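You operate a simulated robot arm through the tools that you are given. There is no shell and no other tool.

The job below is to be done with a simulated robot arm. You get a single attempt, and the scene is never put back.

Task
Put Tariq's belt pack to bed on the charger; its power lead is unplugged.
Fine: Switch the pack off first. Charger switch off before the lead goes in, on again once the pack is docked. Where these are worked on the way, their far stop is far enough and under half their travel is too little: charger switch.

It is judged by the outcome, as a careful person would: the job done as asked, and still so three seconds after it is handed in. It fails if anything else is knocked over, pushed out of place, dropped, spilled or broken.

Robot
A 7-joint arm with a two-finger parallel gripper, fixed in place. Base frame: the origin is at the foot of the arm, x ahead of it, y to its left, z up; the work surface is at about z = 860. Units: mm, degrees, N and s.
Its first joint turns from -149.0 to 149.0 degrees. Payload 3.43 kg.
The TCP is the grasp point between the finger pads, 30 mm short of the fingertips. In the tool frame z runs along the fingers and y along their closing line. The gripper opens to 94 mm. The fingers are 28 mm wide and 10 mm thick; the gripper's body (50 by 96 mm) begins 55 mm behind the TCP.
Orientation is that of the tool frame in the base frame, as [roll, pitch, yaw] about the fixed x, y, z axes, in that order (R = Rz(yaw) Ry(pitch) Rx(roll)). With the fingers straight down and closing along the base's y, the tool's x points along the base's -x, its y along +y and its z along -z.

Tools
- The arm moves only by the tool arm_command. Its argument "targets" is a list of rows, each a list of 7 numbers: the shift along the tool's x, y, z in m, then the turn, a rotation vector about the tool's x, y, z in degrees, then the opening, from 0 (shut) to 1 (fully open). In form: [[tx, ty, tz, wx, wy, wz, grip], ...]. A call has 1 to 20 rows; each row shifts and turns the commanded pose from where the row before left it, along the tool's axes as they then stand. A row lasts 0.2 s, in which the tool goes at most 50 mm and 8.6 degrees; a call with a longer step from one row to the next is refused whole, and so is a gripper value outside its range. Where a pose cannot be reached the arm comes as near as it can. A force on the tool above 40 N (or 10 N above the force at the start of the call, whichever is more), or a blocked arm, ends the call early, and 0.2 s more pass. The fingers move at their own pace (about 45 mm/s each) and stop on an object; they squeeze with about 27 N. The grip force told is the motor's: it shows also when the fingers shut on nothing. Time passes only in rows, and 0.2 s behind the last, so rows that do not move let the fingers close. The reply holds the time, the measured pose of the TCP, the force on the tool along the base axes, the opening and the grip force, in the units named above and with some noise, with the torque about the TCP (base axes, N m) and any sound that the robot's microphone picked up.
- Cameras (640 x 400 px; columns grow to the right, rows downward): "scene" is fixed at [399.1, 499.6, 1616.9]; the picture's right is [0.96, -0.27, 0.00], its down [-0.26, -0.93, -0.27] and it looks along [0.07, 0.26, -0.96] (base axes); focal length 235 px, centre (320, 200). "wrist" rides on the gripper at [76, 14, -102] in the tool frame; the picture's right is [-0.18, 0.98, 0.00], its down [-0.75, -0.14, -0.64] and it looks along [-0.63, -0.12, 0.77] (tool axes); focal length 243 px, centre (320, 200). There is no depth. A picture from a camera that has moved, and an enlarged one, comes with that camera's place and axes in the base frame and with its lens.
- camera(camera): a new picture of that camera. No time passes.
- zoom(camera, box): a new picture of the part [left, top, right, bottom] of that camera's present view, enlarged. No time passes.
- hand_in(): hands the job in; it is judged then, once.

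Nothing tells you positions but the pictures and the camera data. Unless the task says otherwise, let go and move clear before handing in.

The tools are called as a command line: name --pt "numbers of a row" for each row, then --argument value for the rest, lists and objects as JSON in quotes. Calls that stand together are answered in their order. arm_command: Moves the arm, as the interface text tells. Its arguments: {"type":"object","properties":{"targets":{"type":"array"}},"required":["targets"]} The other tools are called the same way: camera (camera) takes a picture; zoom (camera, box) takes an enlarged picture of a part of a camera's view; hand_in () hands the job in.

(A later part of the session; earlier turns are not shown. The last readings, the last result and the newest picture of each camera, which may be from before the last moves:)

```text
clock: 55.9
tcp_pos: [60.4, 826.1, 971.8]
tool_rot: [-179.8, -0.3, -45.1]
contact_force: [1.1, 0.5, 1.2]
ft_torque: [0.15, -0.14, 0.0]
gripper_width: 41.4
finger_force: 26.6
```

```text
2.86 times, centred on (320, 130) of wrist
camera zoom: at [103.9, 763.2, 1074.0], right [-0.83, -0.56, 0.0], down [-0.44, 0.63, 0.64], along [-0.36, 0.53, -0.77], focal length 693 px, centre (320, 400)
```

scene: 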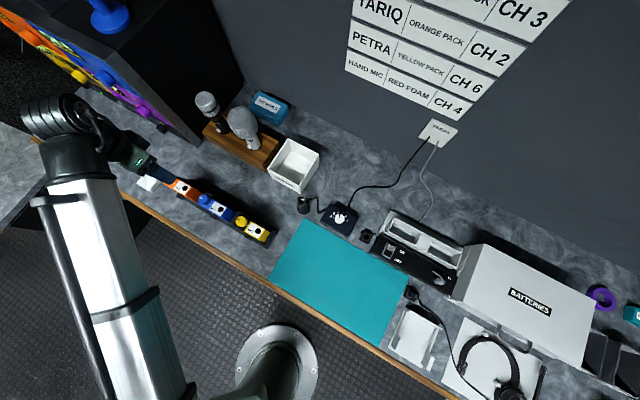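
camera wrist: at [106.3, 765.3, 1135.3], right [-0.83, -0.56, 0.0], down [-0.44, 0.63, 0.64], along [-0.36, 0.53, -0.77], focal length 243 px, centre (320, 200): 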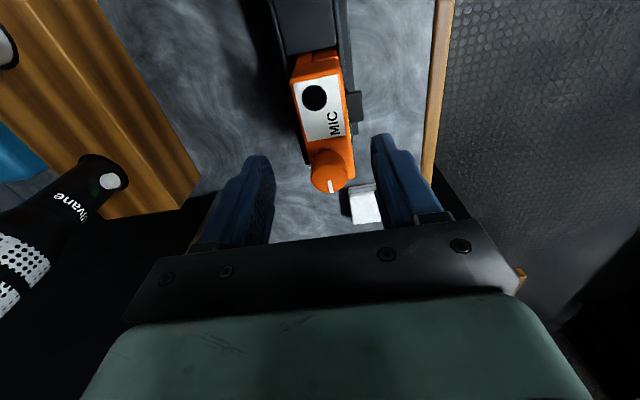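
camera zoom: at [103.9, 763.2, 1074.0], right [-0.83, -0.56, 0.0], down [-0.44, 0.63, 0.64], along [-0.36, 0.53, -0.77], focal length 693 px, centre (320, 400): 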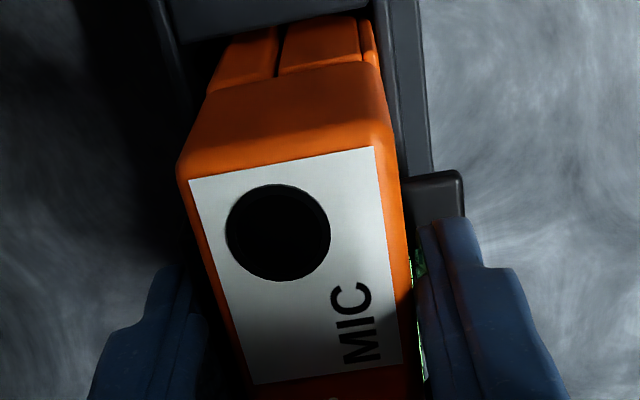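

Gripped at 41 mm (pack plus belt clip), matching the bay width. Lift straight up.

arm_command --pt "0 0 -0.006 0 0 0 0" --pt "0 0 -0.01 0 0 0 0" --pt "0 0 -0.015 0 0 0 0" --pt "0 0 0 0 0 0 0"

zoom --camera "wrist" --box '[180, 40, 460, 220]'

zoom --camera "scene" --box '[140, 150, 240, 230]'

```text
clock: 56.9
tcp_pos: [60.3, 824.7, 1001.6]
tool_rot: [-179.8, -0.2, -45.1]
contact_force: [5.0, 5.5, -5.7]
ft_torque: [0.59, -0.51, -0.02]
gripper_width: 41.4
finger_force: 26.9
```

```text
2.22 times, centred on (320, 130) of wrist
camera zoom: at [103.1, 762.5, 1104.4], right [-0.83, -0.56, -0.01], down [-0.44, 0.63, 0.64], along [-0.36, 0.53, -0.77], focal length 539 px, centre (320, 356)
```

zoom: 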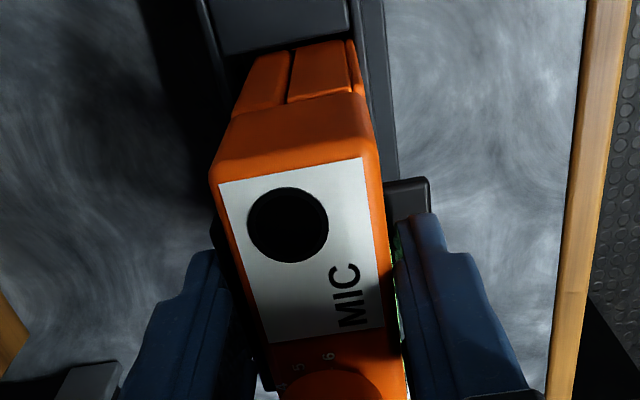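

```text
5.00 times, centred on (190, 190) of scene
camera zoom: at [399.1, 499.6, 1616.9], right [0.96, -0.27, 0.0], down [-0.26, -0.93, -0.27], along [0.07, 0.26, -0.96], focal length 1175 px, centre (970, 250)
```

zoom: 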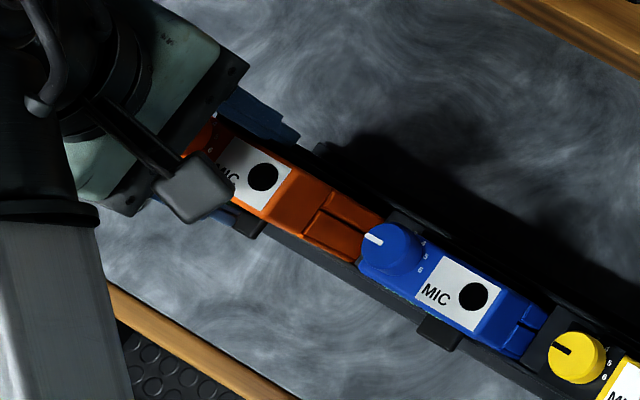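

Pack is coming up cleanly. Continue lifting clear of the rack and neighbours.

arm_command --pt "0 0 -0.015 0 0 0 0" --pt "0 0 -0.015 0 0 0 0" --pt "0 0 -0.02 0 0 0 0" --pt "0 0 -0.02 0 0 0 0" --pt "0 0 -0.02 0 0 0 0" --pt "0 0 -0.02 0 0 0 0" --pt "0 0 0 0 0 0 0"

camera --camera "wrist"

zoom --camera "scene" --box '[110, 120, 280, 260]'

```text
clock: 58.5
tcp_pos: [58.0, 825.3, 1114.6]
tool_rot: [-179.8, -0.2, -45.1]
contact_force: [0.5, -0.2, -2.5]
ft_torque: [0.0, -0.02, 0.03]
gripper_width: 41.3
finger_force: 27.0
```

```text
taken
camera wrist: at [101.0, 762.2, 1216.5], right [-0.83, -0.56, 0.0], down [-0.44, 0.63, 0.64], along [-0.36, 0.53, -0.77], focal length 243 px, centre (320, 200)
```

wrist: 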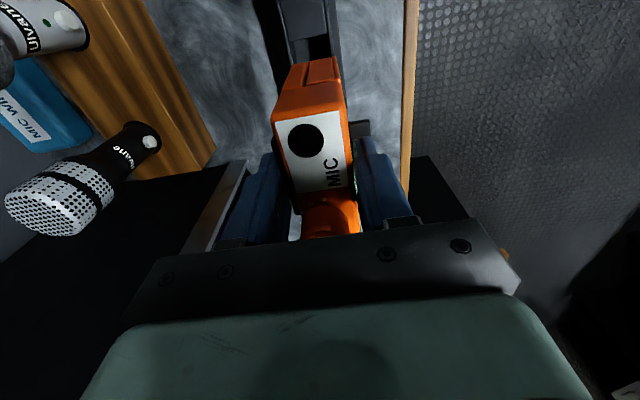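

```text
2.86 times, centred on (195, 190) of scene
camera zoom: at [399.1, 499.6, 1616.9], right [0.96, -0.27, 0.0], down [-0.26, -0.93, -0.27], along [0.07, 0.26, -0.96], focal length 671 px, centre (677, 229)
```

zoom: 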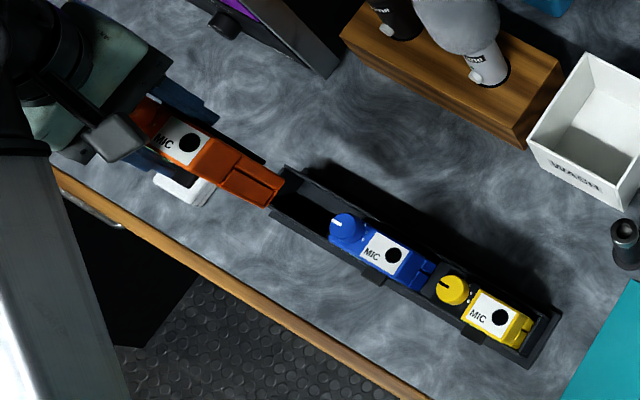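

Pack is free; the rack and neighbours didn't move. The dark tab turns out to be the pack's belt clip on its front. I'll inspect the pack and the empty slot.

zoom --camera "scene" --box '[135, 140, 215, 200]'

zoom --camera "wrist" --box '[240, 40, 400, 180]'

zoom --camera "scene" --box '[175, 170, 235, 215]'

```text
6.67 times, centred on (175, 170) of scene
camera zoom: at [399.1, 499.6, 1616.9], right [0.96, -0.27, 0.0], down [-0.26, -0.93, -0.27], along [0.07, 0.26, -0.96], focal length 1566 px, centre (1287, 400)
```

zoom: 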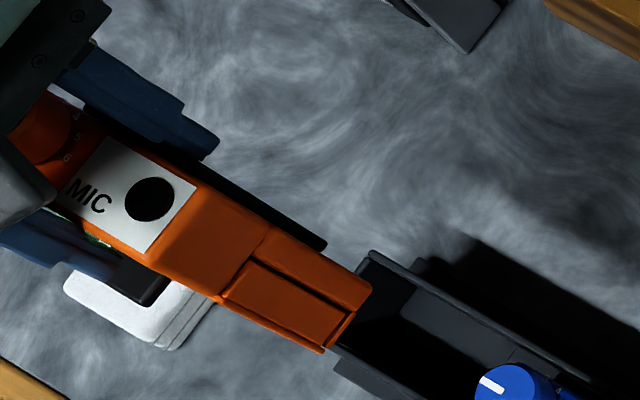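

```text
2.86 times, centred on (320, 110) of wrist
camera zoom: at [101.0, 762.2, 1216.5], right [-0.83, -0.56, 0.0], down [-0.44, 0.63, 0.64], along [-0.36, 0.53, -0.77], focal length 693 px, centre (320, 457)
```

zoom: 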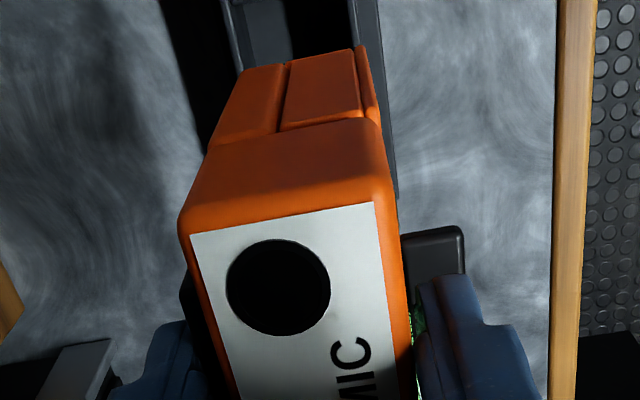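

```text
8.89 times, centred on (205, 192) of scene
camera zoom: at [399.1, 499.6, 1616.9], right [0.96, -0.27, 0.0], down [-0.26, -0.93, -0.27], along [0.07, 0.26, -0.96], focal length 2088 px, centre (1342, 267)
```

zoom: 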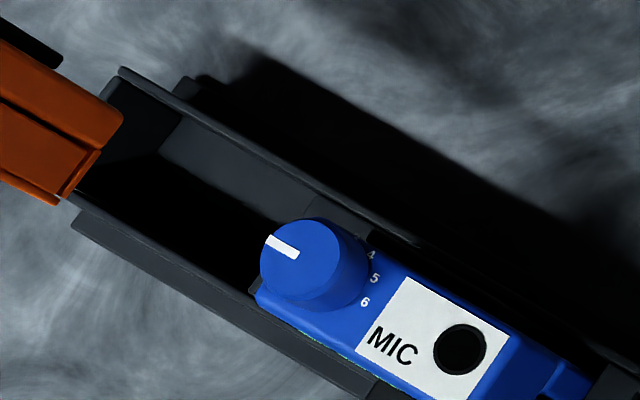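

The pack is ~30 mm thick plus a black clip on its back (41 mm total), ~100 mm tall. I'll carry it partway and inspect it under the scene camera.

arm_command --pt "0.015 -0.0075 0 0 0 0 0" --pt "0.0273 -0.013 0 0 0 0 0" --pt "0.0273 -0.013 0 0 0 0 0" --pt "0.0273 -0.013 0 0 0 0 0" --pt "0.0273 -0.013 0 0 0 0 0" --pt "0.0273 -0.013 0 0 0 0 0" --pt "0.0273 -0.013 0 0 0 0 0" --pt "0.0273 -0.013 0 0 0 0 0" --pt "0.0273 -0.013 0 0 0 0 0" --pt "0.0273 -0.013 0 0 0 0 0" --pt "0.0273 -0.013 0 0 0 0 0" --pt "0.0273 -0.013 0 0 0 0 0" --pt "0.012 -0.0055 0 0 0 0 0" --pt "0 0 0 0 0 0 0"

camera --camera "scene"

camera --camera "wrist"

```text
clock: 61.5
tcp_pos: [400.4, 705.4, 1112.9]
tool_rot: [-179.8, -0.2, -45.0]
contact_force: [-0.8, 0.3, -4.0]
ft_torque: [0.0, 0.01, -0.01]
gripper_width: 41.0
finger_force: 26.9
```

```text
taken
```

scene: 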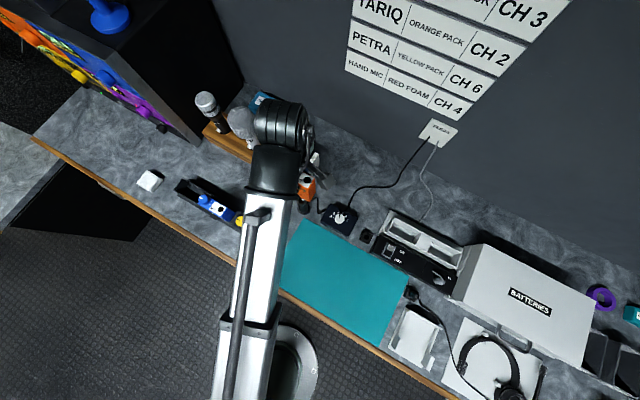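

```text
taken
camera wrist: at [443.4, 641.9, 1215.1], right [-0.83, -0.56, 0.0], down [-0.44, 0.63, 0.64], along [-0.36, 0.53, -0.77], focal length 243 px, centre (320, 200)
```

wrist: 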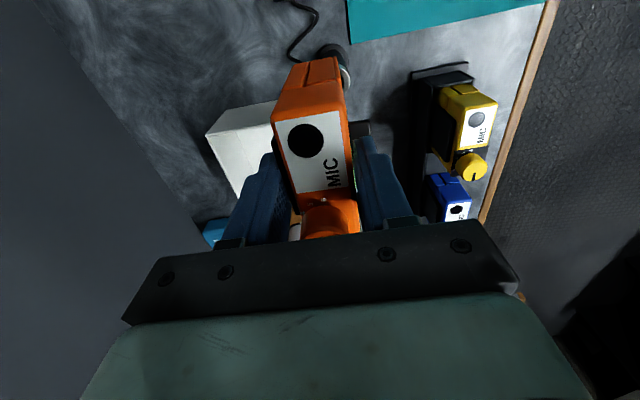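

zoom --camera "scene" --box '[280, 150, 340, 210]'

zoom --camera "wrist" --box '[240, 40, 400, 240]'

zoom --camera "scene" --box '[170, 170, 250, 230]'

```text
6.67 times, centred on (310, 180) of scene
camera zoom: at [399.1, 499.6, 1616.9], right [0.96, -0.27, 0.0], down [-0.26, -0.93, -0.27], along [0.07, 0.26, -0.96], focal length 1566 px, centre (387, 333)
```

zoom: 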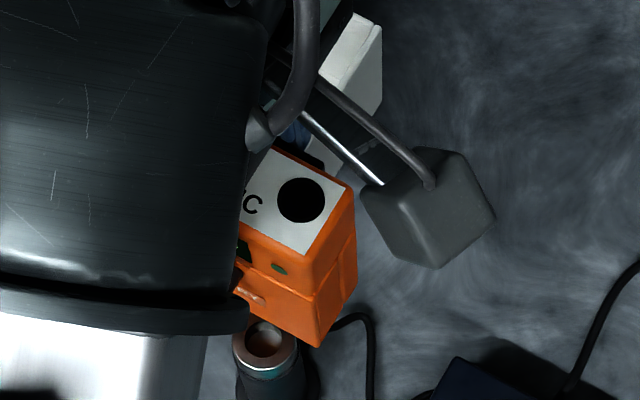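

```text
2.00 times, centred on (320, 140) of wrist
camera zoom: at [443.4, 641.9, 1215.1], right [-0.83, -0.56, 0.0], down [-0.44, 0.63, 0.64], along [-0.36, 0.53, -0.77], focal length 485 px, centre (320, 320)
```

zoom: 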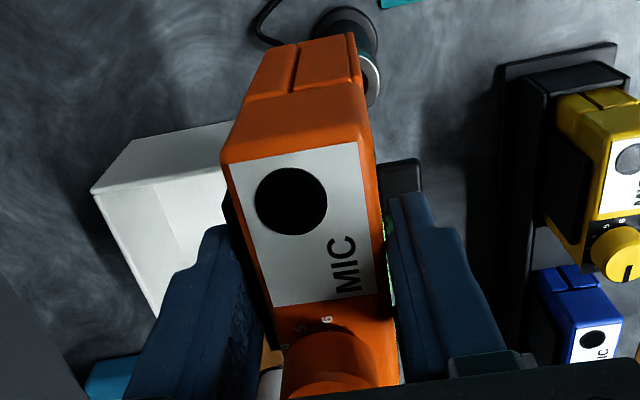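

```text
6.67 times, centred on (210, 200) of scene
camera zoom: at [399.1, 499.6, 1616.9], right [0.96, -0.27, 0.0], down [-0.26, -0.93, -0.27], along [0.07, 0.26, -0.96], focal length 1566 px, centre (1053, 200)
```

zoom: 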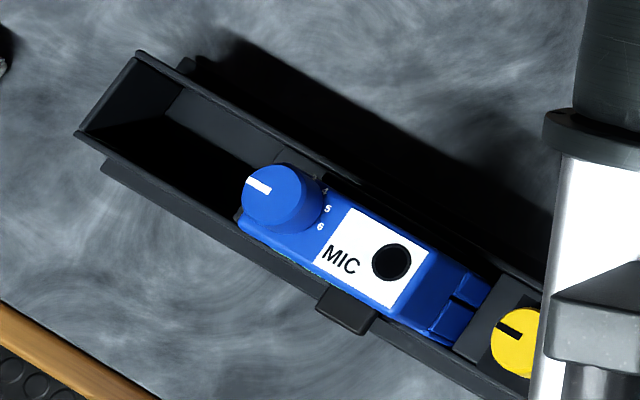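

The back plate of the pack sits inside the trough and the front tab hooks over the trough's front wall, and the charger pocket is built the same way. I'll carry it above the left bay in the same orientation.

arm_command --pt "0.0132 -0.0025 0 0 0 0 0" --pt "0.02645 -0.005 0 0 0 0 0" --pt "0.02645 -0.005 0 0 0 0 0" --pt "0.02645 -0.005 0 0 0 0 0" --pt "0.02645 -0.005 0 0 0 0 0" --pt "0.02645 -0.005 0 0 0 0 0" --pt "0.02645 -0.005 0 0 0 0 0" --pt "0.02645 -0.005 0 0 0 0 0" --pt "0.02645 -0.005 0 0 0 0 0" --pt "0.02645 -0.005 0 0 0 0 0" --pt "0.02645 -0.005 0 0 0 0 0" --pt "0.02645 -0.005 0 0 0 0 0" --pt "0.0132 -0.0025 0 0 0 0 0" --pt "0 0 0 0 0 0 0" --pt "0 0 0 0 0 0 0"

camera --camera "scene"

camera --camera "wrist"

zoom --camera "scene" --box '[370, 190, 470, 280]'

zoom --camera "wrist" --box '[240, 40, 400, 240]'

```text
clock: 64.7
tcp_pos: [666.8, 523.2, 1114.8]
tool_rot: [-179.8, -0.2, -45.0]
contact_force: [-0.1, -0.5, -3.1]
ft_torque: [-0.03, -0.01, 0.02]
gripper_width: 41.1
finger_force: 27.3
```

```text
taken
```

scene: 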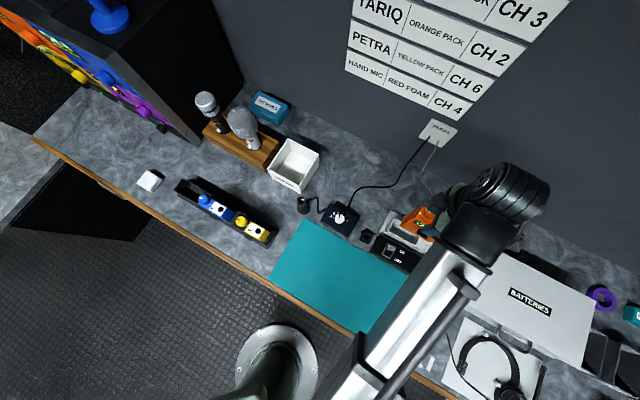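

```text
taken
camera wrist: at [710.5, 458.5, 1216.5], right [-0.83, -0.56, 0.0], down [-0.44, 0.63, 0.64], along [-0.36, 0.53, -0.77], focal length 243 px, centre (320, 200)
```

wrist: 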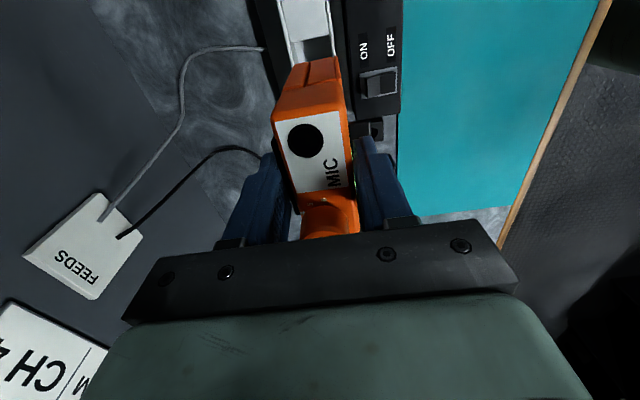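

```text
4.44 times, centred on (420, 235) of scene
camera zoom: at [399.1, 499.6, 1616.9], right [0.96, -0.27, 0.0], down [-0.26, -0.93, -0.27], along [0.07, 0.26, -0.96], focal length 1044 px, centre (-124, 44)
```

zoom: 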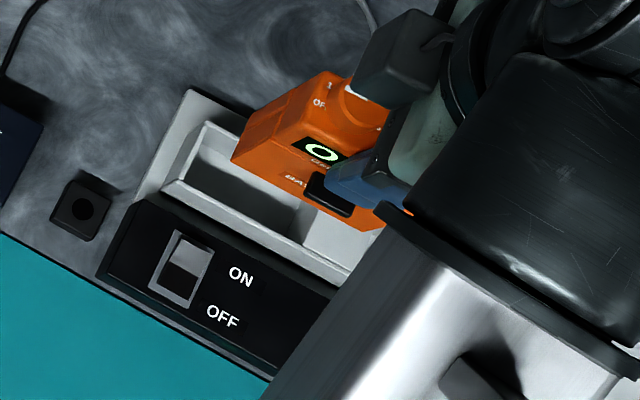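

```text
2.00 times, centred on (320, 140) of wrist
camera zoom: at [710.5, 458.5, 1216.5], right [-0.83, -0.56, 0.0], down [-0.44, 0.63, 0.64], along [-0.36, 0.53, -0.77], focal length 485 px, centre (320, 320)
```

zoom: 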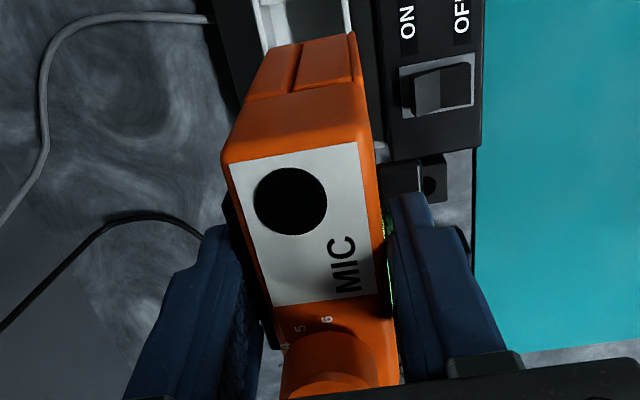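

zoom --camera "scene" --box '[418, 203, 462, 247]'

```text
9.09 times, centred on (440, 225) of scene
camera zoom: at [399.1, 499.6, 1616.9], right [0.96, -0.27, 0.0], down [-0.26, -0.93, -0.27], along [0.07, 0.26, -0.96], focal length 2136 px, centre (-771, -27)
```

zoom: 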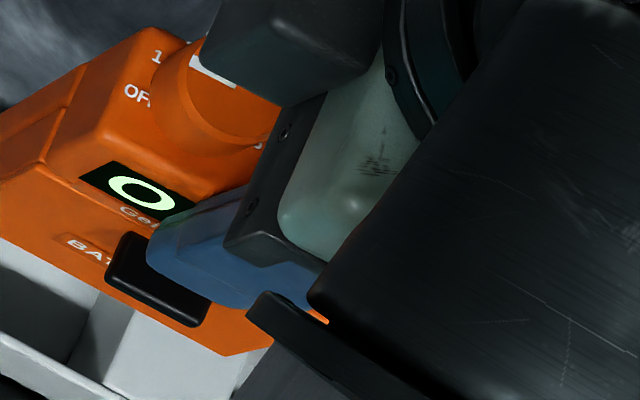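

Fine alignment: shift ~2.5 mm back, then lower until the pack's bottom is just above the rim and check.

arm_command --pt "0 -0.0025 0.02 0 0 0 0" --pt "0 0 0.03 0 0 0 0" --pt "0 0 0.03 0 0 0 0" --pt "0 0 0 0 0 0 0" --pt "0 0 0 0 0 0 0" --pt "0 0 0 0 0 0 0"

camera --camera "wrist"

zoom --camera "wrist" --box '[240, 0, 400, 160]'

zoom --camera "scene" --box '[385, 195, 455, 255]'

```text
clock: 66.1
tcp_pos: [670.3, 522.8, 1035.3]
tool_rot: [-179.8, -0.3, -45.1]
contact_force: [-0.3, 0.2, -3.1]
ft_torque: [0.0, -0.04, -0.01]
gripper_width: 41.0
finger_force: 26.7
```

```text
taken
camera wrist: at [713.0, 459.1, 1136.8], right [-0.83, -0.56, 0.0], down [-0.44, 0.63, 0.64], along [-0.36, 0.53, -0.77], focal length 243 px, centre (320, 200)
```

wrist: 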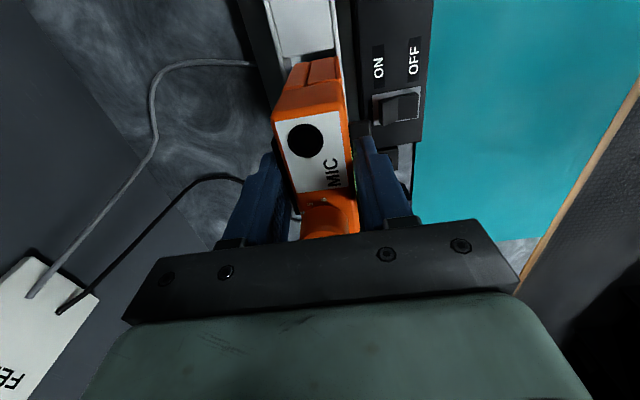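

```text
2.50 times, centred on (320, 80) of wrist
camera zoom: at [713.0, 459.1, 1136.8], right [-0.83, -0.56, 0.0], down [-0.44, 0.63, 0.64], along [-0.36, 0.53, -0.77], focal length 606 px, centre (320, 500)
```

zoom: 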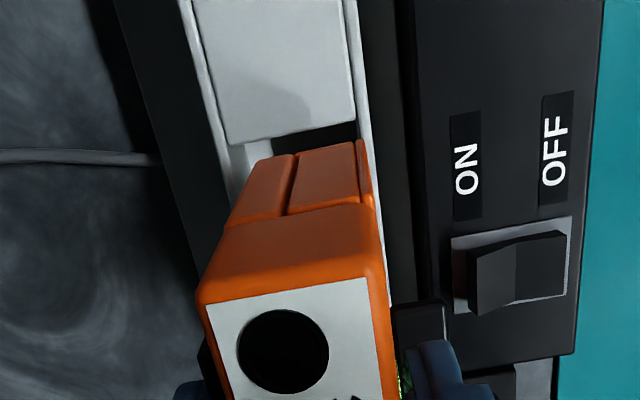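

```text
6.67 times, centred on (420, 225) of scene
camera zoom: at [399.1, 499.6, 1616.9], right [0.96, -0.27, 0.0], down [-0.26, -0.93, -0.27], along [0.07, 0.26, -0.96], focal length 1566 px, centre (-347, 33)
```

zoom: 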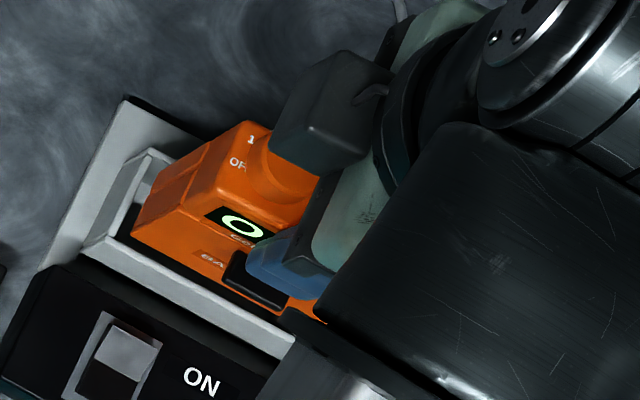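

Close: shift 2.5 mm left and ~1 mm back, then lower to just above the rim.

arm_command --pt "-0.0025 -0.0008 0.0 0 0 0 0" --pt "0 0 0.01 0 0 0 0" --pt "0 0 0.01 0 0 0 0" --pt "0 0 0 0 0 0 0" --pt "0 0 0 0 0 0 0"

zoom --camera "wrist" --box '[260, 20, 380, 120]'

zoom --camera "scene" --box '[390, 200, 440, 245]'

```text
clock: 67.3
tcp_pos: [669.1, 523.6, 1015.6]
tool_rot: [-179.7, -0.2, -45.1]
contact_force: [4.6, -7.2, 19.4]
ft_torque: [0.12, -0.09, -0.05]
gripper_width: 41.3
finger_force: 26.7
```

```text
4.00 times, centred on (320, 70) of wrist
camera zoom: at [711.3, 460.5, 1118.0], right [-0.83, -0.56, -0.01], down [-0.44, 0.63, 0.64], along [-0.36, 0.53, -0.77], focal length 970 px, centre (320, 720)
```

zoom: 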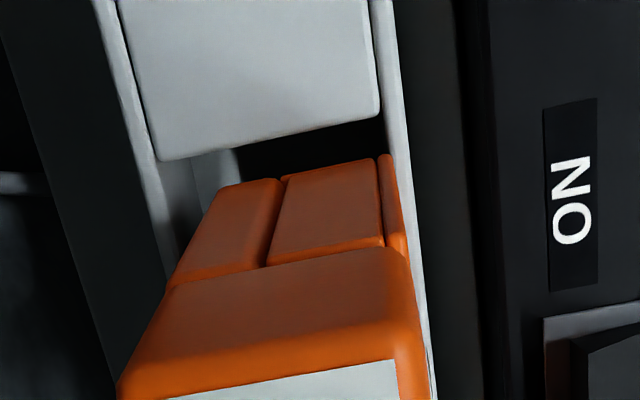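

```text
8.89 times, centred on (415, 222) of scene
camera zoom: at [399.1, 499.6, 1616.9], right [0.96, -0.27, 0.0], down [-0.26, -0.93, -0.27], along [0.07, 0.26, -0.96], focal length 2088 px, centre (-524, 0)
```

zoom: 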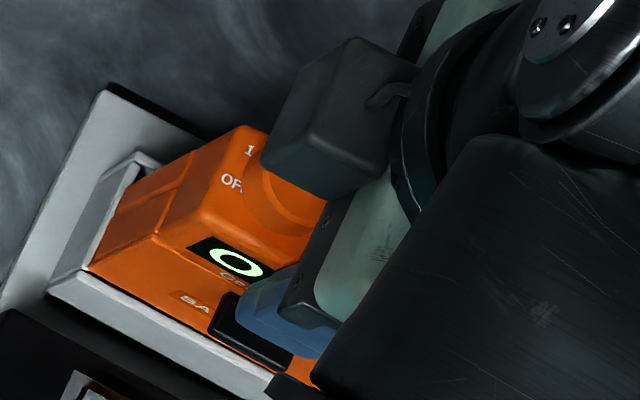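

zoom --camera "scene" --box '[390, 213, 415, 238]'

zoom --camera "wrist" --box '[280, 45, 360, 105]'

```text
16.00 times, centred on (402, 226) of scene
camera zoom: at [399.1, 499.6, 1616.9], right [0.96, -0.27, 0.0], down [-0.26, -0.93, -0.27], along [0.07, 0.26, -0.96], focal length 3759 px, centre (-1000, -208)
```

zoom: 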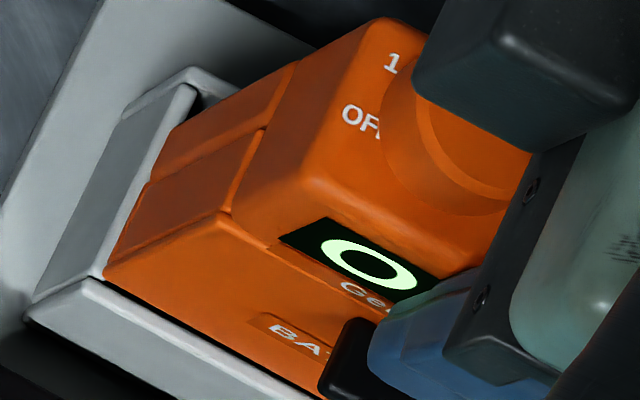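

```text
6.67 times, centred on (320, 75) of wrist
camera zoom: at [711.3, 460.5, 1118.0], right [-0.83, -0.56, -0.01], down [-0.44, 0.63, 0.64], along [-0.36, 0.53, -0.77], focal length 1618 px, centre (320, 1033)
```

zoom: 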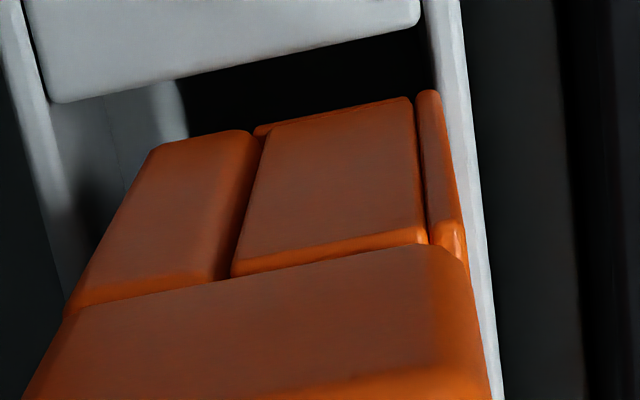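

The pack's left bottom edge is resting on the left wall. Lift slightly, shift 2.2 mm right, and lower again gently.

arm_command --pt "0 0 -0.006 0 0 0 0" --pt "0.0022 0 0 0 0 0 0" --pt "0 0 0 0 0 0 0" --pt "0 0 0.004 0 0 0 0" --pt "0 0 0.003 0 0 0 0" --pt "0 0 0 0 0 0 0"

zoom --camera "scene" --box '[390, 213, 415, 238]'

zoom --camera "wrist" --box '[280, 45, 360, 105]'

```text
clock: 68.7
tcp_pos: [670.9, 522.7, 1014.7]
tool_rot: [-179.8, -0.2, -45.2]
contact_force: [1.6, -3.4, 15.9]
ft_torque: [0.48, 0.19, -0.02]
gripper_width: 41.3
finger_force: 27.2
```

```text
16.00 times, centred on (402, 226) of scene
camera zoom: at [399.1, 499.6, 1616.9], right [0.96, -0.27, 0.0], down [-0.26, -0.93, -0.27], along [0.07, 0.26, -0.96], focal length 3759 px, centre (-1000, -208)
```

zoom: 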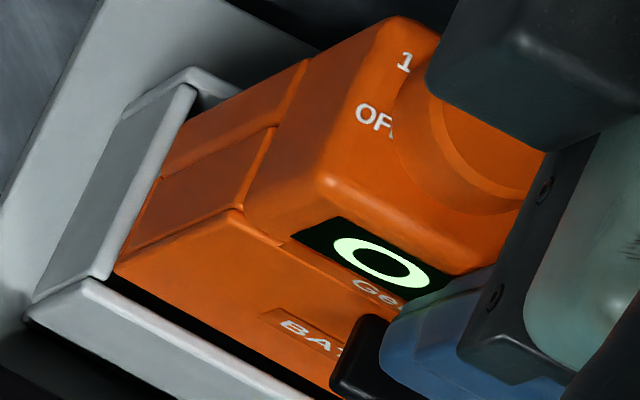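

```text
6.67 times, centred on (320, 75) of wrist
camera zoom: at [713.5, 460.2, 1117.4], right [-0.83, -0.56, -0.01], down [-0.44, 0.63, 0.64], along [-0.36, 0.53, -0.77], focal length 1618 px, centre (320, 1033)
```

zoom: 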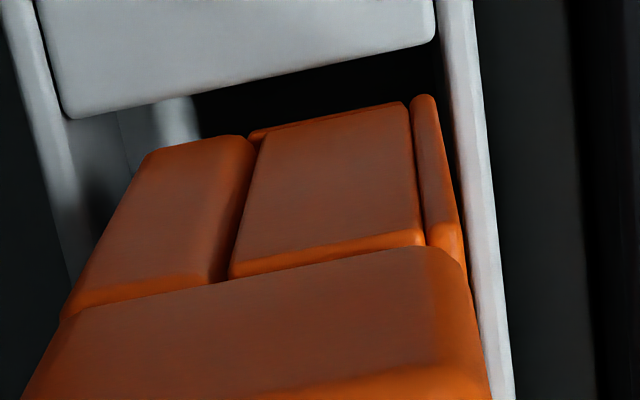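

zoom --camera "scene" --box '[392, 213, 406, 231]'

zoom --camera "wrist" --box '[260, 20, 380, 120]'

```text
16.00 times, centred on (399, 222) of scene
camera zoom: at [399.1, 499.6, 1616.9], right [0.96, -0.27, 0.0], down [-0.26, -0.93, -0.27], along [0.07, 0.26, -0.96], focal length 3759 px, centre (-944, -152)
```

zoom: 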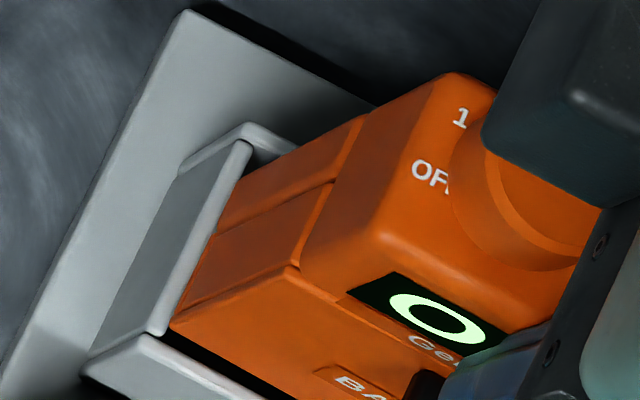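

```text
4.00 times, centred on (320, 70) of wrist
camera zoom: at [713.5, 460.2, 1117.4], right [-0.83, -0.56, -0.01], down [-0.44, 0.63, 0.64], along [-0.36, 0.53, -0.77], focal length 970 px, centre (320, 720)
```

zoom: 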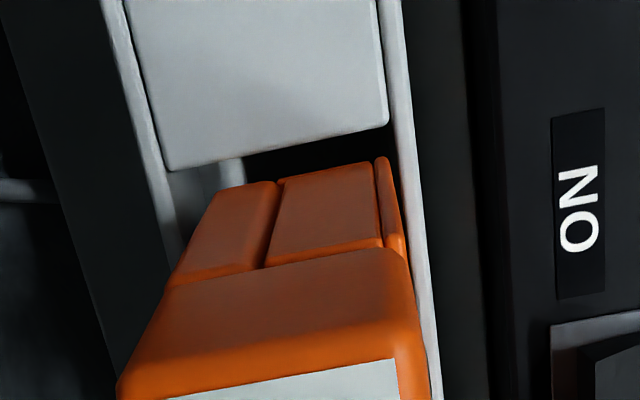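

The pack's bottom is already inside the rim; the torque says its back clip is resting on the back wall. Lift a little, shift ~1.5 mm toward the front, and lower again.

arm_command --pt "0 0 -0.004 0 0 0 0" --pt "0 0.0015 0 0 0 0 0" --pt "0 0 0 0 0 0 0" --pt "0 0 0.003 0 0 0 0" --pt "0 0 0.003 0 0 0 0" --pt "0 0 0 0 0 0 0"

```text
clock: 70.1
tcp_pos: [670.0, 521.4, 1014.4]
tool_rot: [-179.7, -0.2, -45.1]
contact_force: [2.4, -2.1, 16.9]
ft_torque: [0.53, 0.26, -0.02]
gripper_width: 41.3
finger_force: 27.0
```

Torque now points to the far left end. There's 4–5 mm free on the right, so shift 2.5 mm right and retry.

arm_command --pt "0 0 -0.004 0 0 0 0" --pt "0.0025 0 0 0 0 0 0" --pt "0 0 0 0 0 0 0" --pt "0 0 0.003 0 0 0 0" --pt "0 0 0.003 0 0 0 0" --pt "0 0 0 0 0 0 0"

zoom --camera "scene" --box '[390, 210, 415, 235]'

zoom --camera "wrist" --box '[260, 20, 380, 120]'

```text
clock: 71.5
tcp_pos: [673.1, 523.0, 1013.5]
tool_rot: [-179.4, -0.2, -45.0]
contact_force: [-1.0, 0.9, 8.6]
ft_torque: [0.11, 0.18, -0.02]
gripper_width: 41.5
finger_force: 26.9
stopped in row 6: the force on the tool passed its limit at 42 N (the readings are from after the stop); the commanded pose is now the measured one
```

```text
16.00 times, centred on (402, 222) of scene
camera zoom: at [399.1, 499.6, 1616.9], right [0.96, -0.27, 0.0], down [-0.26, -0.93, -0.27], along [0.07, 0.26, -0.96], focal length 3759 px, centre (-1000, -160)
```

zoom: 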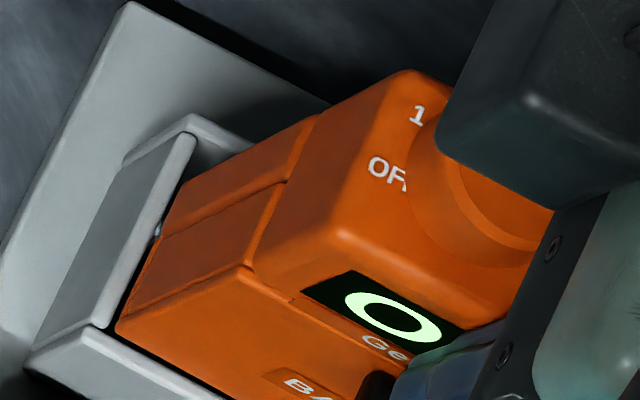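

```text
4.00 times, centred on (320, 70) of wrist
camera zoom: at [714.9, 458.4, 1115.7], right [-0.83, -0.56, -0.01], down [-0.44, 0.63, 0.64], along [-0.36, 0.53, -0.77], focal length 970 px, centre (320, 720)
```

zoom: 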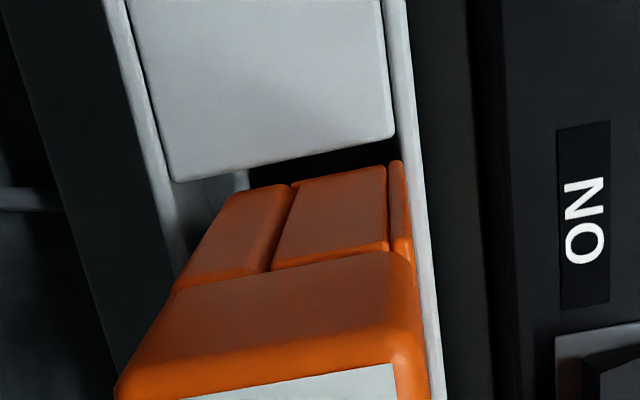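

Now probably touching at the front and left edges. Lift, shift 1.5 mm back and 1.2 mm right, and try gently again.

arm_command --pt "0 0 -0.005 0 0 0 0" --pt "0.0012 -0.0015 0 0 0 0 0" --pt "0 0 0 0 0 0 0" --pt "0 0 0 0 0 0 0"

arm_command --pt "0 0 0.003 0 0 0 0" --pt "0 0 0.002 0 0 0 0" --pt "0 0 0.001 0 0 0 0" --pt "0 0 0 0 0 0 0"

zoom --camera "scene" --box '[390, 210, 415, 235]'

zoom --camera "wrist" --box '[260, 20, 380, 120]'

```text
clock: 72.5
tcp_pos: [675.2, 524.0, 1019.1]
tool_rot: [-179.5, -0.1, -45.1]
contact_force: [0.7, -0.3, -2.9]
ft_torque: [0.03, 0.0, 0.04]
gripper_width: 41.0
finger_force: 26.7
```

```text
clock: 73.5
tcp_pos: [674.2, 523.6, 1012.1]
tool_rot: [-179.4, 0.0, -45.1]
contact_force: [0.2, 0.6, -3.3]
ft_torque: [0.01, 0.0, 0.03]
gripper_width: 40.8
finger_force: 26.8
```

```text
16.00 times, centred on (402, 222) of scene
camera zoom: at [399.1, 499.6, 1616.9], right [0.96, -0.27, 0.0], down [-0.26, -0.93, -0.27], along [0.07, 0.26, -0.96], focal length 3759 px, centre (-1000, -160)
```

zoom: 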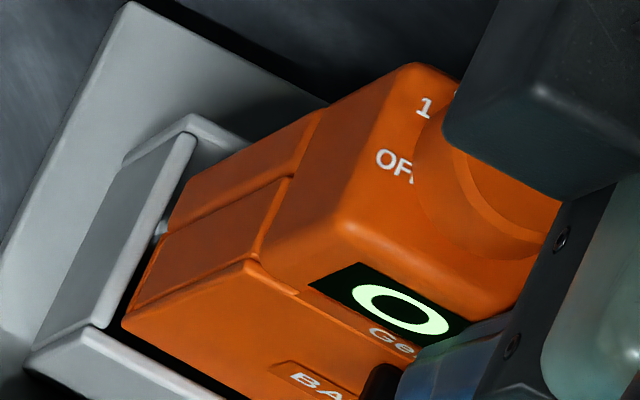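

```text
4.00 times, centred on (320, 70) of wrist
camera zoom: at [717.0, 459.4, 1114.6], right [-0.83, -0.56, -0.01], down [-0.44, 0.63, 0.64], along [-0.36, 0.53, -0.77], focal length 970 px, centre (320, 720)
```

zoom: 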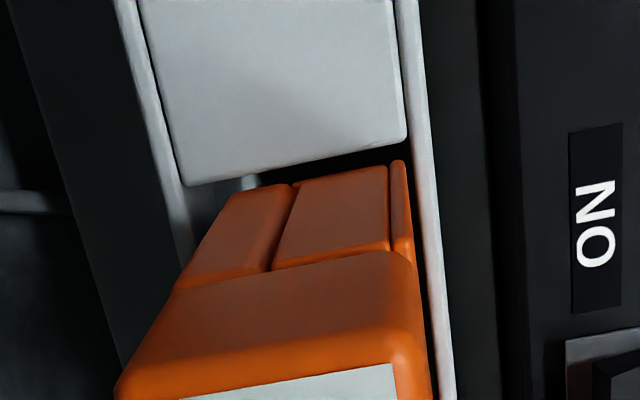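

Free now at a lower height — it's entering. Continue down in small steps.

arm_command --pt "0 0 0.002 0 0 0 0" --pt "0 0 0.002 0 0 0 0" --pt "0 0 0.002 0 0 0 0" --pt "0 0 0 0 0 0 0"

```text
clock: 74.5
tcp_pos: [675.6, 524.1, 1006.5]
tool_rot: [-179.5, -0.1, -45.1]
contact_force: [-0.1, -0.3, -2.5]
ft_torque: [-0.01, 0.01, -0.02]
gripper_width: 41.0
finger_force: 27.0
```

arm_command --pt "0 0 0.002 0 0 0 0" --pt "0 0 0.002 0 0 0 0" --pt "0 0 0.002 0 0 0 0" --pt "0 0 0.002 0 0 0 0" --pt "0 0 0 0 0 0 0"

zoom --camera "scene" --box '[390, 210, 415, 235]'

zoom --camera "wrist" --box '[260, 20, 380, 120]'

```text
clock: 75.7
tcp_pos: [674.4, 522.4, 998.0]
tool_rot: [-179.5, -0.1, -45.0]
contact_force: [0.7, 0.2, -2.9]
ft_torque: [0.01, -0.01, 0.03]
gripper_width: 41.0
finger_force: 26.6
```

```text
16.00 times, centred on (402, 222) of scene
camera zoom: at [399.1, 499.6, 1616.9], right [0.96, -0.27, 0.0], down [-0.26, -0.93, -0.27], along [0.07, 0.26, -0.96], focal length 3759 px, centre (-1000, -160)
```

zoom: 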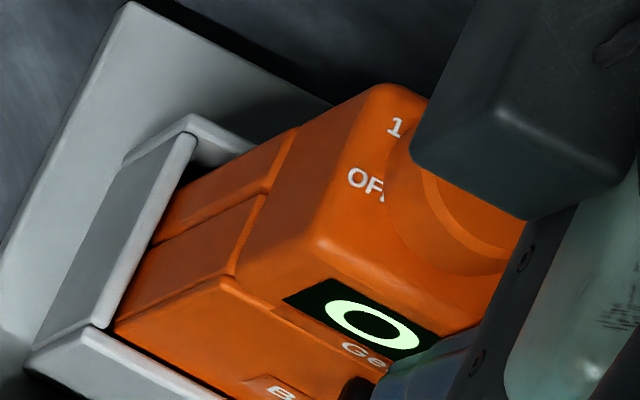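

```text
4.00 times, centred on (320, 70) of wrist
camera zoom: at [717.1, 458.9, 1100.5], right [-0.83, -0.56, -0.01], down [-0.44, 0.63, 0.64], along [-0.36, 0.53, -0.77], focal length 970 px, centre (320, 720)
```

zoom: 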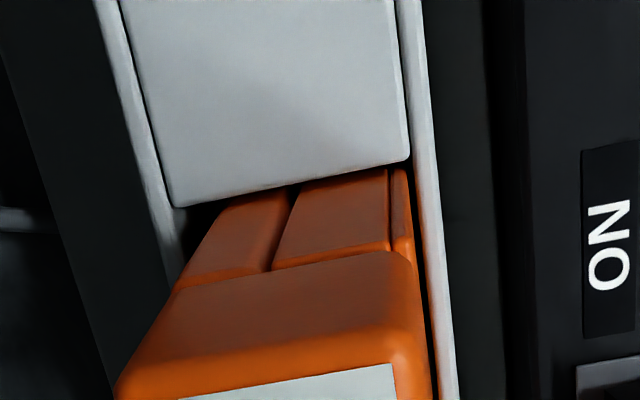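

Sliding in freely. Continue toward the floor.

arm_command --pt "0 0 0.002 0 0 0 0" --pt "0 0 0.002 0 0 0 0" --pt "0 0 0.002 0 0 0 0" --pt "0 0 0.002 0 0 0 0" --pt "0 0 0 0 0 0 0"

arm_command --pt "0 0 0.002 0 0 0 0" --pt "0 0 0.002 0 0 0 0" --pt "0 0 0.002 0 0 0 0" --pt "0 0 0 0 0 0 0"

```text
clock: 76.9
tcp_pos: [675.4, 523.3, 988.3]
tool_rot: [-179.5, 0.0, -45.0]
contact_force: [-0.1, -0.5, -2.9]
ft_torque: [0.04, -0.03, 0.0]
gripper_width: 40.8
finger_force: 27.0
```

```text
clock: 77.9
tcp_pos: [673.9, 521.3, 983.9]
tool_rot: [-179.4, -0.1, -45.1]
contact_force: [3.3, 4.1, -1.0]
ft_torque: [0.37, -0.23, -0.03]
gripper_width: 41.0
finger_force: 26.7
```

arm_command --pt "0 0 0.002 0 0 0 0" --pt "0 0 0.002 0 0 0 0" --pt "0 0 0 0 0 0 0"

zoom --camera "scene" --box '[385, 205, 445, 255]'

zoom --camera "wrist" --box '[240, 0, 420, 160]'

```text
clock: 78.7
tcp_pos: [674.0, 520.6, 978.5]
tool_rot: [-179.4, -0.1, -45.0]
contact_force: [1.9, 1.8, -0.8]
ft_torque: [0.25, -0.21, -0.06]
gripper_width: 41.2
finger_force: 27.7
```

```text
8.00 times, centred on (415, 230) of scene
camera zoom: at [399.1, 499.6, 1616.9], right [0.96, -0.27, 0.0], down [-0.26, -0.93, -0.27], along [0.07, 0.26, -0.96], focal length 1879 px, centre (-440, -40)
```

zoom: 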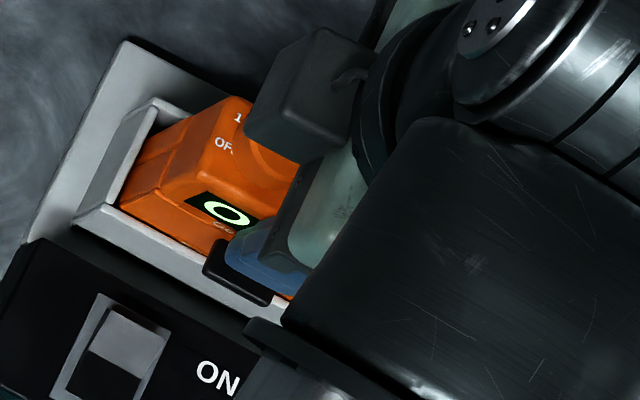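

```text
2.50 times, centred on (330, 80) of wrist
camera zoom: at [716.6, 457.8, 1082.1], right [-0.83, -0.56, -0.01], down [-0.44, 0.63, 0.64], along [-0.36, 0.53, -0.77], focal length 606 px, centre (295, 500)
```

zoom: 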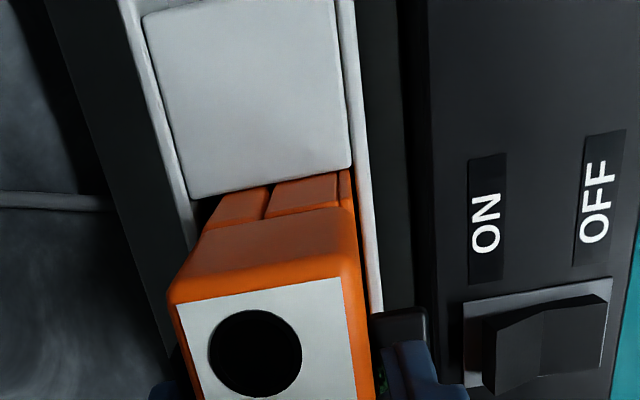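

Nearly home. A few more millimetres.

arm_command --pt "0 0 0.002 0 0 0 0" --pt "0 0 0.002 0 0 0 0" --pt "0 0 0 0 0 0 0"

arm_command --pt "0 0 0.002 0 0 0 0" --pt "0 0 0.001 0 0 0 0" --pt "0 0 0 0 0 0 0"

```text
clock: 79.5
tcp_pos: [673.7, 522.1, 975.8]
tool_rot: [-179.4, -0.1, -45.1]
contact_force: [1.2, 0.6, -2.1]
ft_torque: [0.06, -0.12, -0.02]
gripper_width: 41.1
finger_force: 27.3
```

```text
clock: 80.3
tcp_pos: [674.6, 522.5, 972.5]
tool_rot: [-179.5, -0.2, -45.0]
contact_force: [-1.0, 0.1, 4.5]
ft_torque: [-0.16, -0.11, -0.03]
gripper_width: 41.2
finger_force: 27.1
```

arm_command --pt "0 0 0.001 0 0 0 0" --pt "0 0 0.001 0 0 0 0" --pt "0 0 0 0 0 0 0"

zoom --camera "scene" --box '[385, 205, 445, 255]'

zoom --camera "wrist" --box '[240, 0, 420, 160]'

```text
clock: 81.1
tcp_pos: [673.8, 522.5, 970.7]
tool_rot: [-179.4, 0.0, -44.9]
contact_force: [-7.9, 6.0, 26.6]
ft_torque: [0.06, -0.32, 0.09]
gripper_width: 41.5
finger_force: 27.1
```

```text
8.00 times, centred on (415, 230) of scene
camera zoom: at [399.1, 499.6, 1616.9], right [0.96, -0.27, 0.0], down [-0.26, -0.93, -0.27], along [0.07, 0.26, -0.96], focal length 1879 px, centre (-440, -40)
```

zoom: 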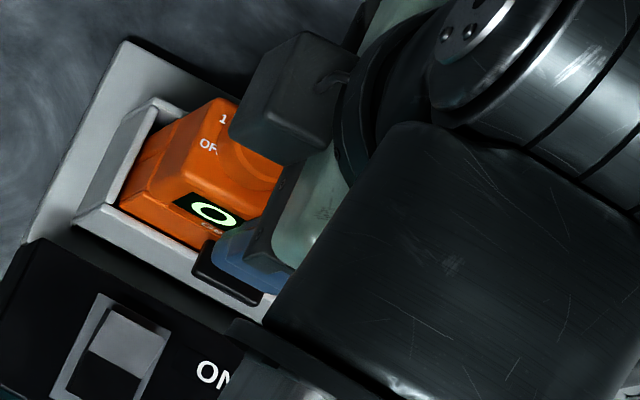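

```text
2.50 times, centred on (330, 80) of wrist
camera zoom: at [715.5, 459.1, 1072.9], right [-0.82, -0.57, -0.01], down [-0.44, 0.63, 0.64], along [-0.36, 0.53, -0.77], focal length 606 px, centre (295, 500)
```

zoom: 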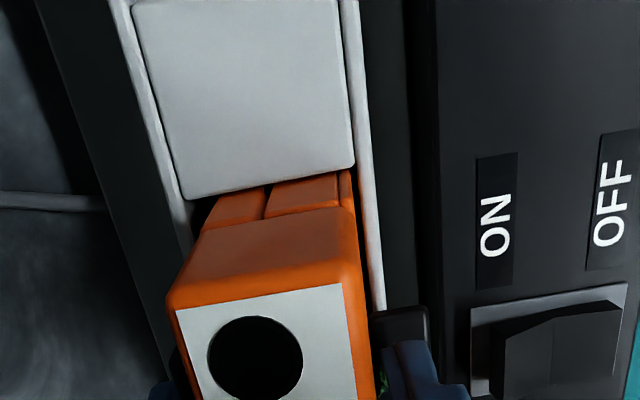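

Firm seat contact. Relieve the pressure, release, and rise clear.

arm_command --pt "0 0 -0.0015 0 0 0 0" --pt "0 0 0 0 0 0 0.5" --pt "0 0 0 0 0 0 0.6" --pt "0 0 0 0 0 0 0.6"

camera --camera "wrist"

zoom --camera "scene" --box '[385, 205, 445, 255]'

```text
clock: 82.1
tcp_pos: [674.9, 522.1, 970.8]
tool_rot: [-179.4, -0.2, -44.9]
contact_force: [-0.1, 0.4, -0.4]
ft_torque: [0.0, -0.01, 0.01]
gripper_width: 56.3
finger_force: 0.0
```

```text
taken
camera wrist: at [717.3, 459.3, 1073.2], right [-0.83, -0.56, -0.01], down [-0.44, 0.63, 0.64], along [-0.36, 0.53, -0.77], focal length 243 px, centre (320, 200)
```

wrist: 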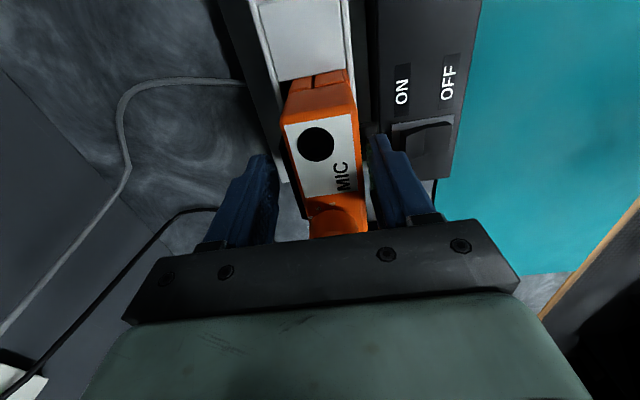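

```text
8.00 times, centred on (415, 230) of scene
camera zoom: at [399.1, 499.6, 1616.9], right [0.96, -0.27, 0.0], down [-0.26, -0.93, -0.27], along [0.07, 0.26, -0.96], focal length 1879 px, centre (-440, -40)
```

zoom: 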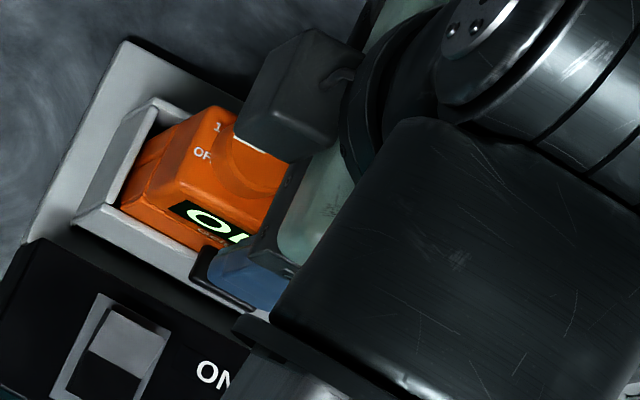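

arm_command --pt "0 0 -0.01 0 0 0 0.65" --pt "0 0 -0.02 0 0 0 0.65" --pt "0 0 -0.03 0 0 0 0.65" --pt "0 0 -0.04 0 0 0 0.65" --pt "0 0 -0.03 0 0 0 0.65" --pt "0 0 0 0 0 0 0.65" --pt "0 0 0 0 0 0 0.65"

camera --camera "wrist"

zoom --camera "wrist" --box '[240, 0, 440, 160]'

zoom --camera "scene" --box '[370, 190, 470, 280]'

```text
clock: 83.7
tcp_pos: [673.0, 522.2, 1102.0]
tool_rot: [-179.5, 0.0, -45.1]
contact_force: [-0.2, -0.3, 0.8]
ft_torque: [0.0, 0.03, 0.05]
gripper_width: 60.9
finger_force: 0.1
```

```text
taken
camera wrist: at [715.6, 458.0, 1203.6], right [-0.83, -0.56, -0.01], down [-0.44, 0.63, 0.64], along [-0.36, 0.53, -0.77], focal length 243 px, centre (320, 200)
```

wrist: 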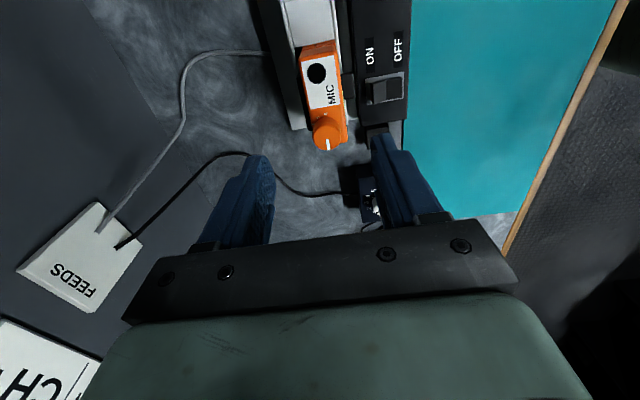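

```text
2.50 times, centred on (340, 80) of wrist
camera zoom: at [715.6, 458.0, 1203.6], right [-0.83, -0.56, -0.01], down [-0.44, 0.63, 0.64], along [-0.36, 0.53, -0.77], focal length 606 px, centre (270, 500)
```

zoom: 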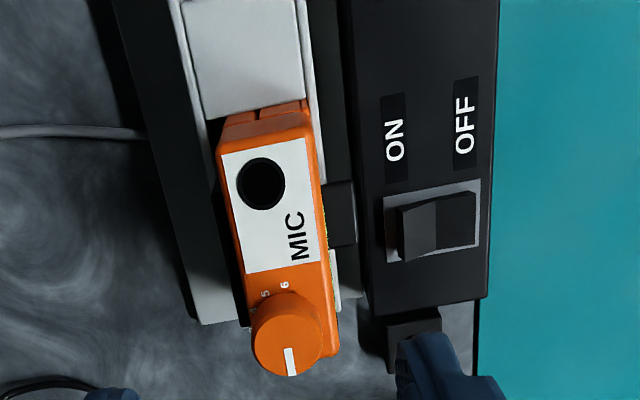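

```text
4.44 times, centred on (420, 235) of scene
camera zoom: at [399.1, 499.6, 1616.9], right [0.96, -0.27, 0.0], down [-0.26, -0.93, -0.27], along [0.07, 0.26, -0.96], focal length 1044 px, centre (-124, 44)
```

zoom: 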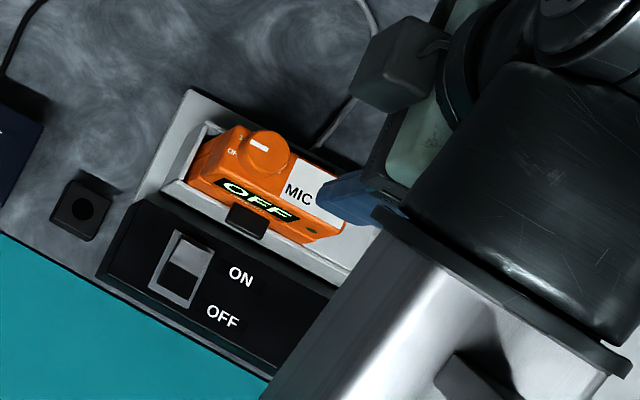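

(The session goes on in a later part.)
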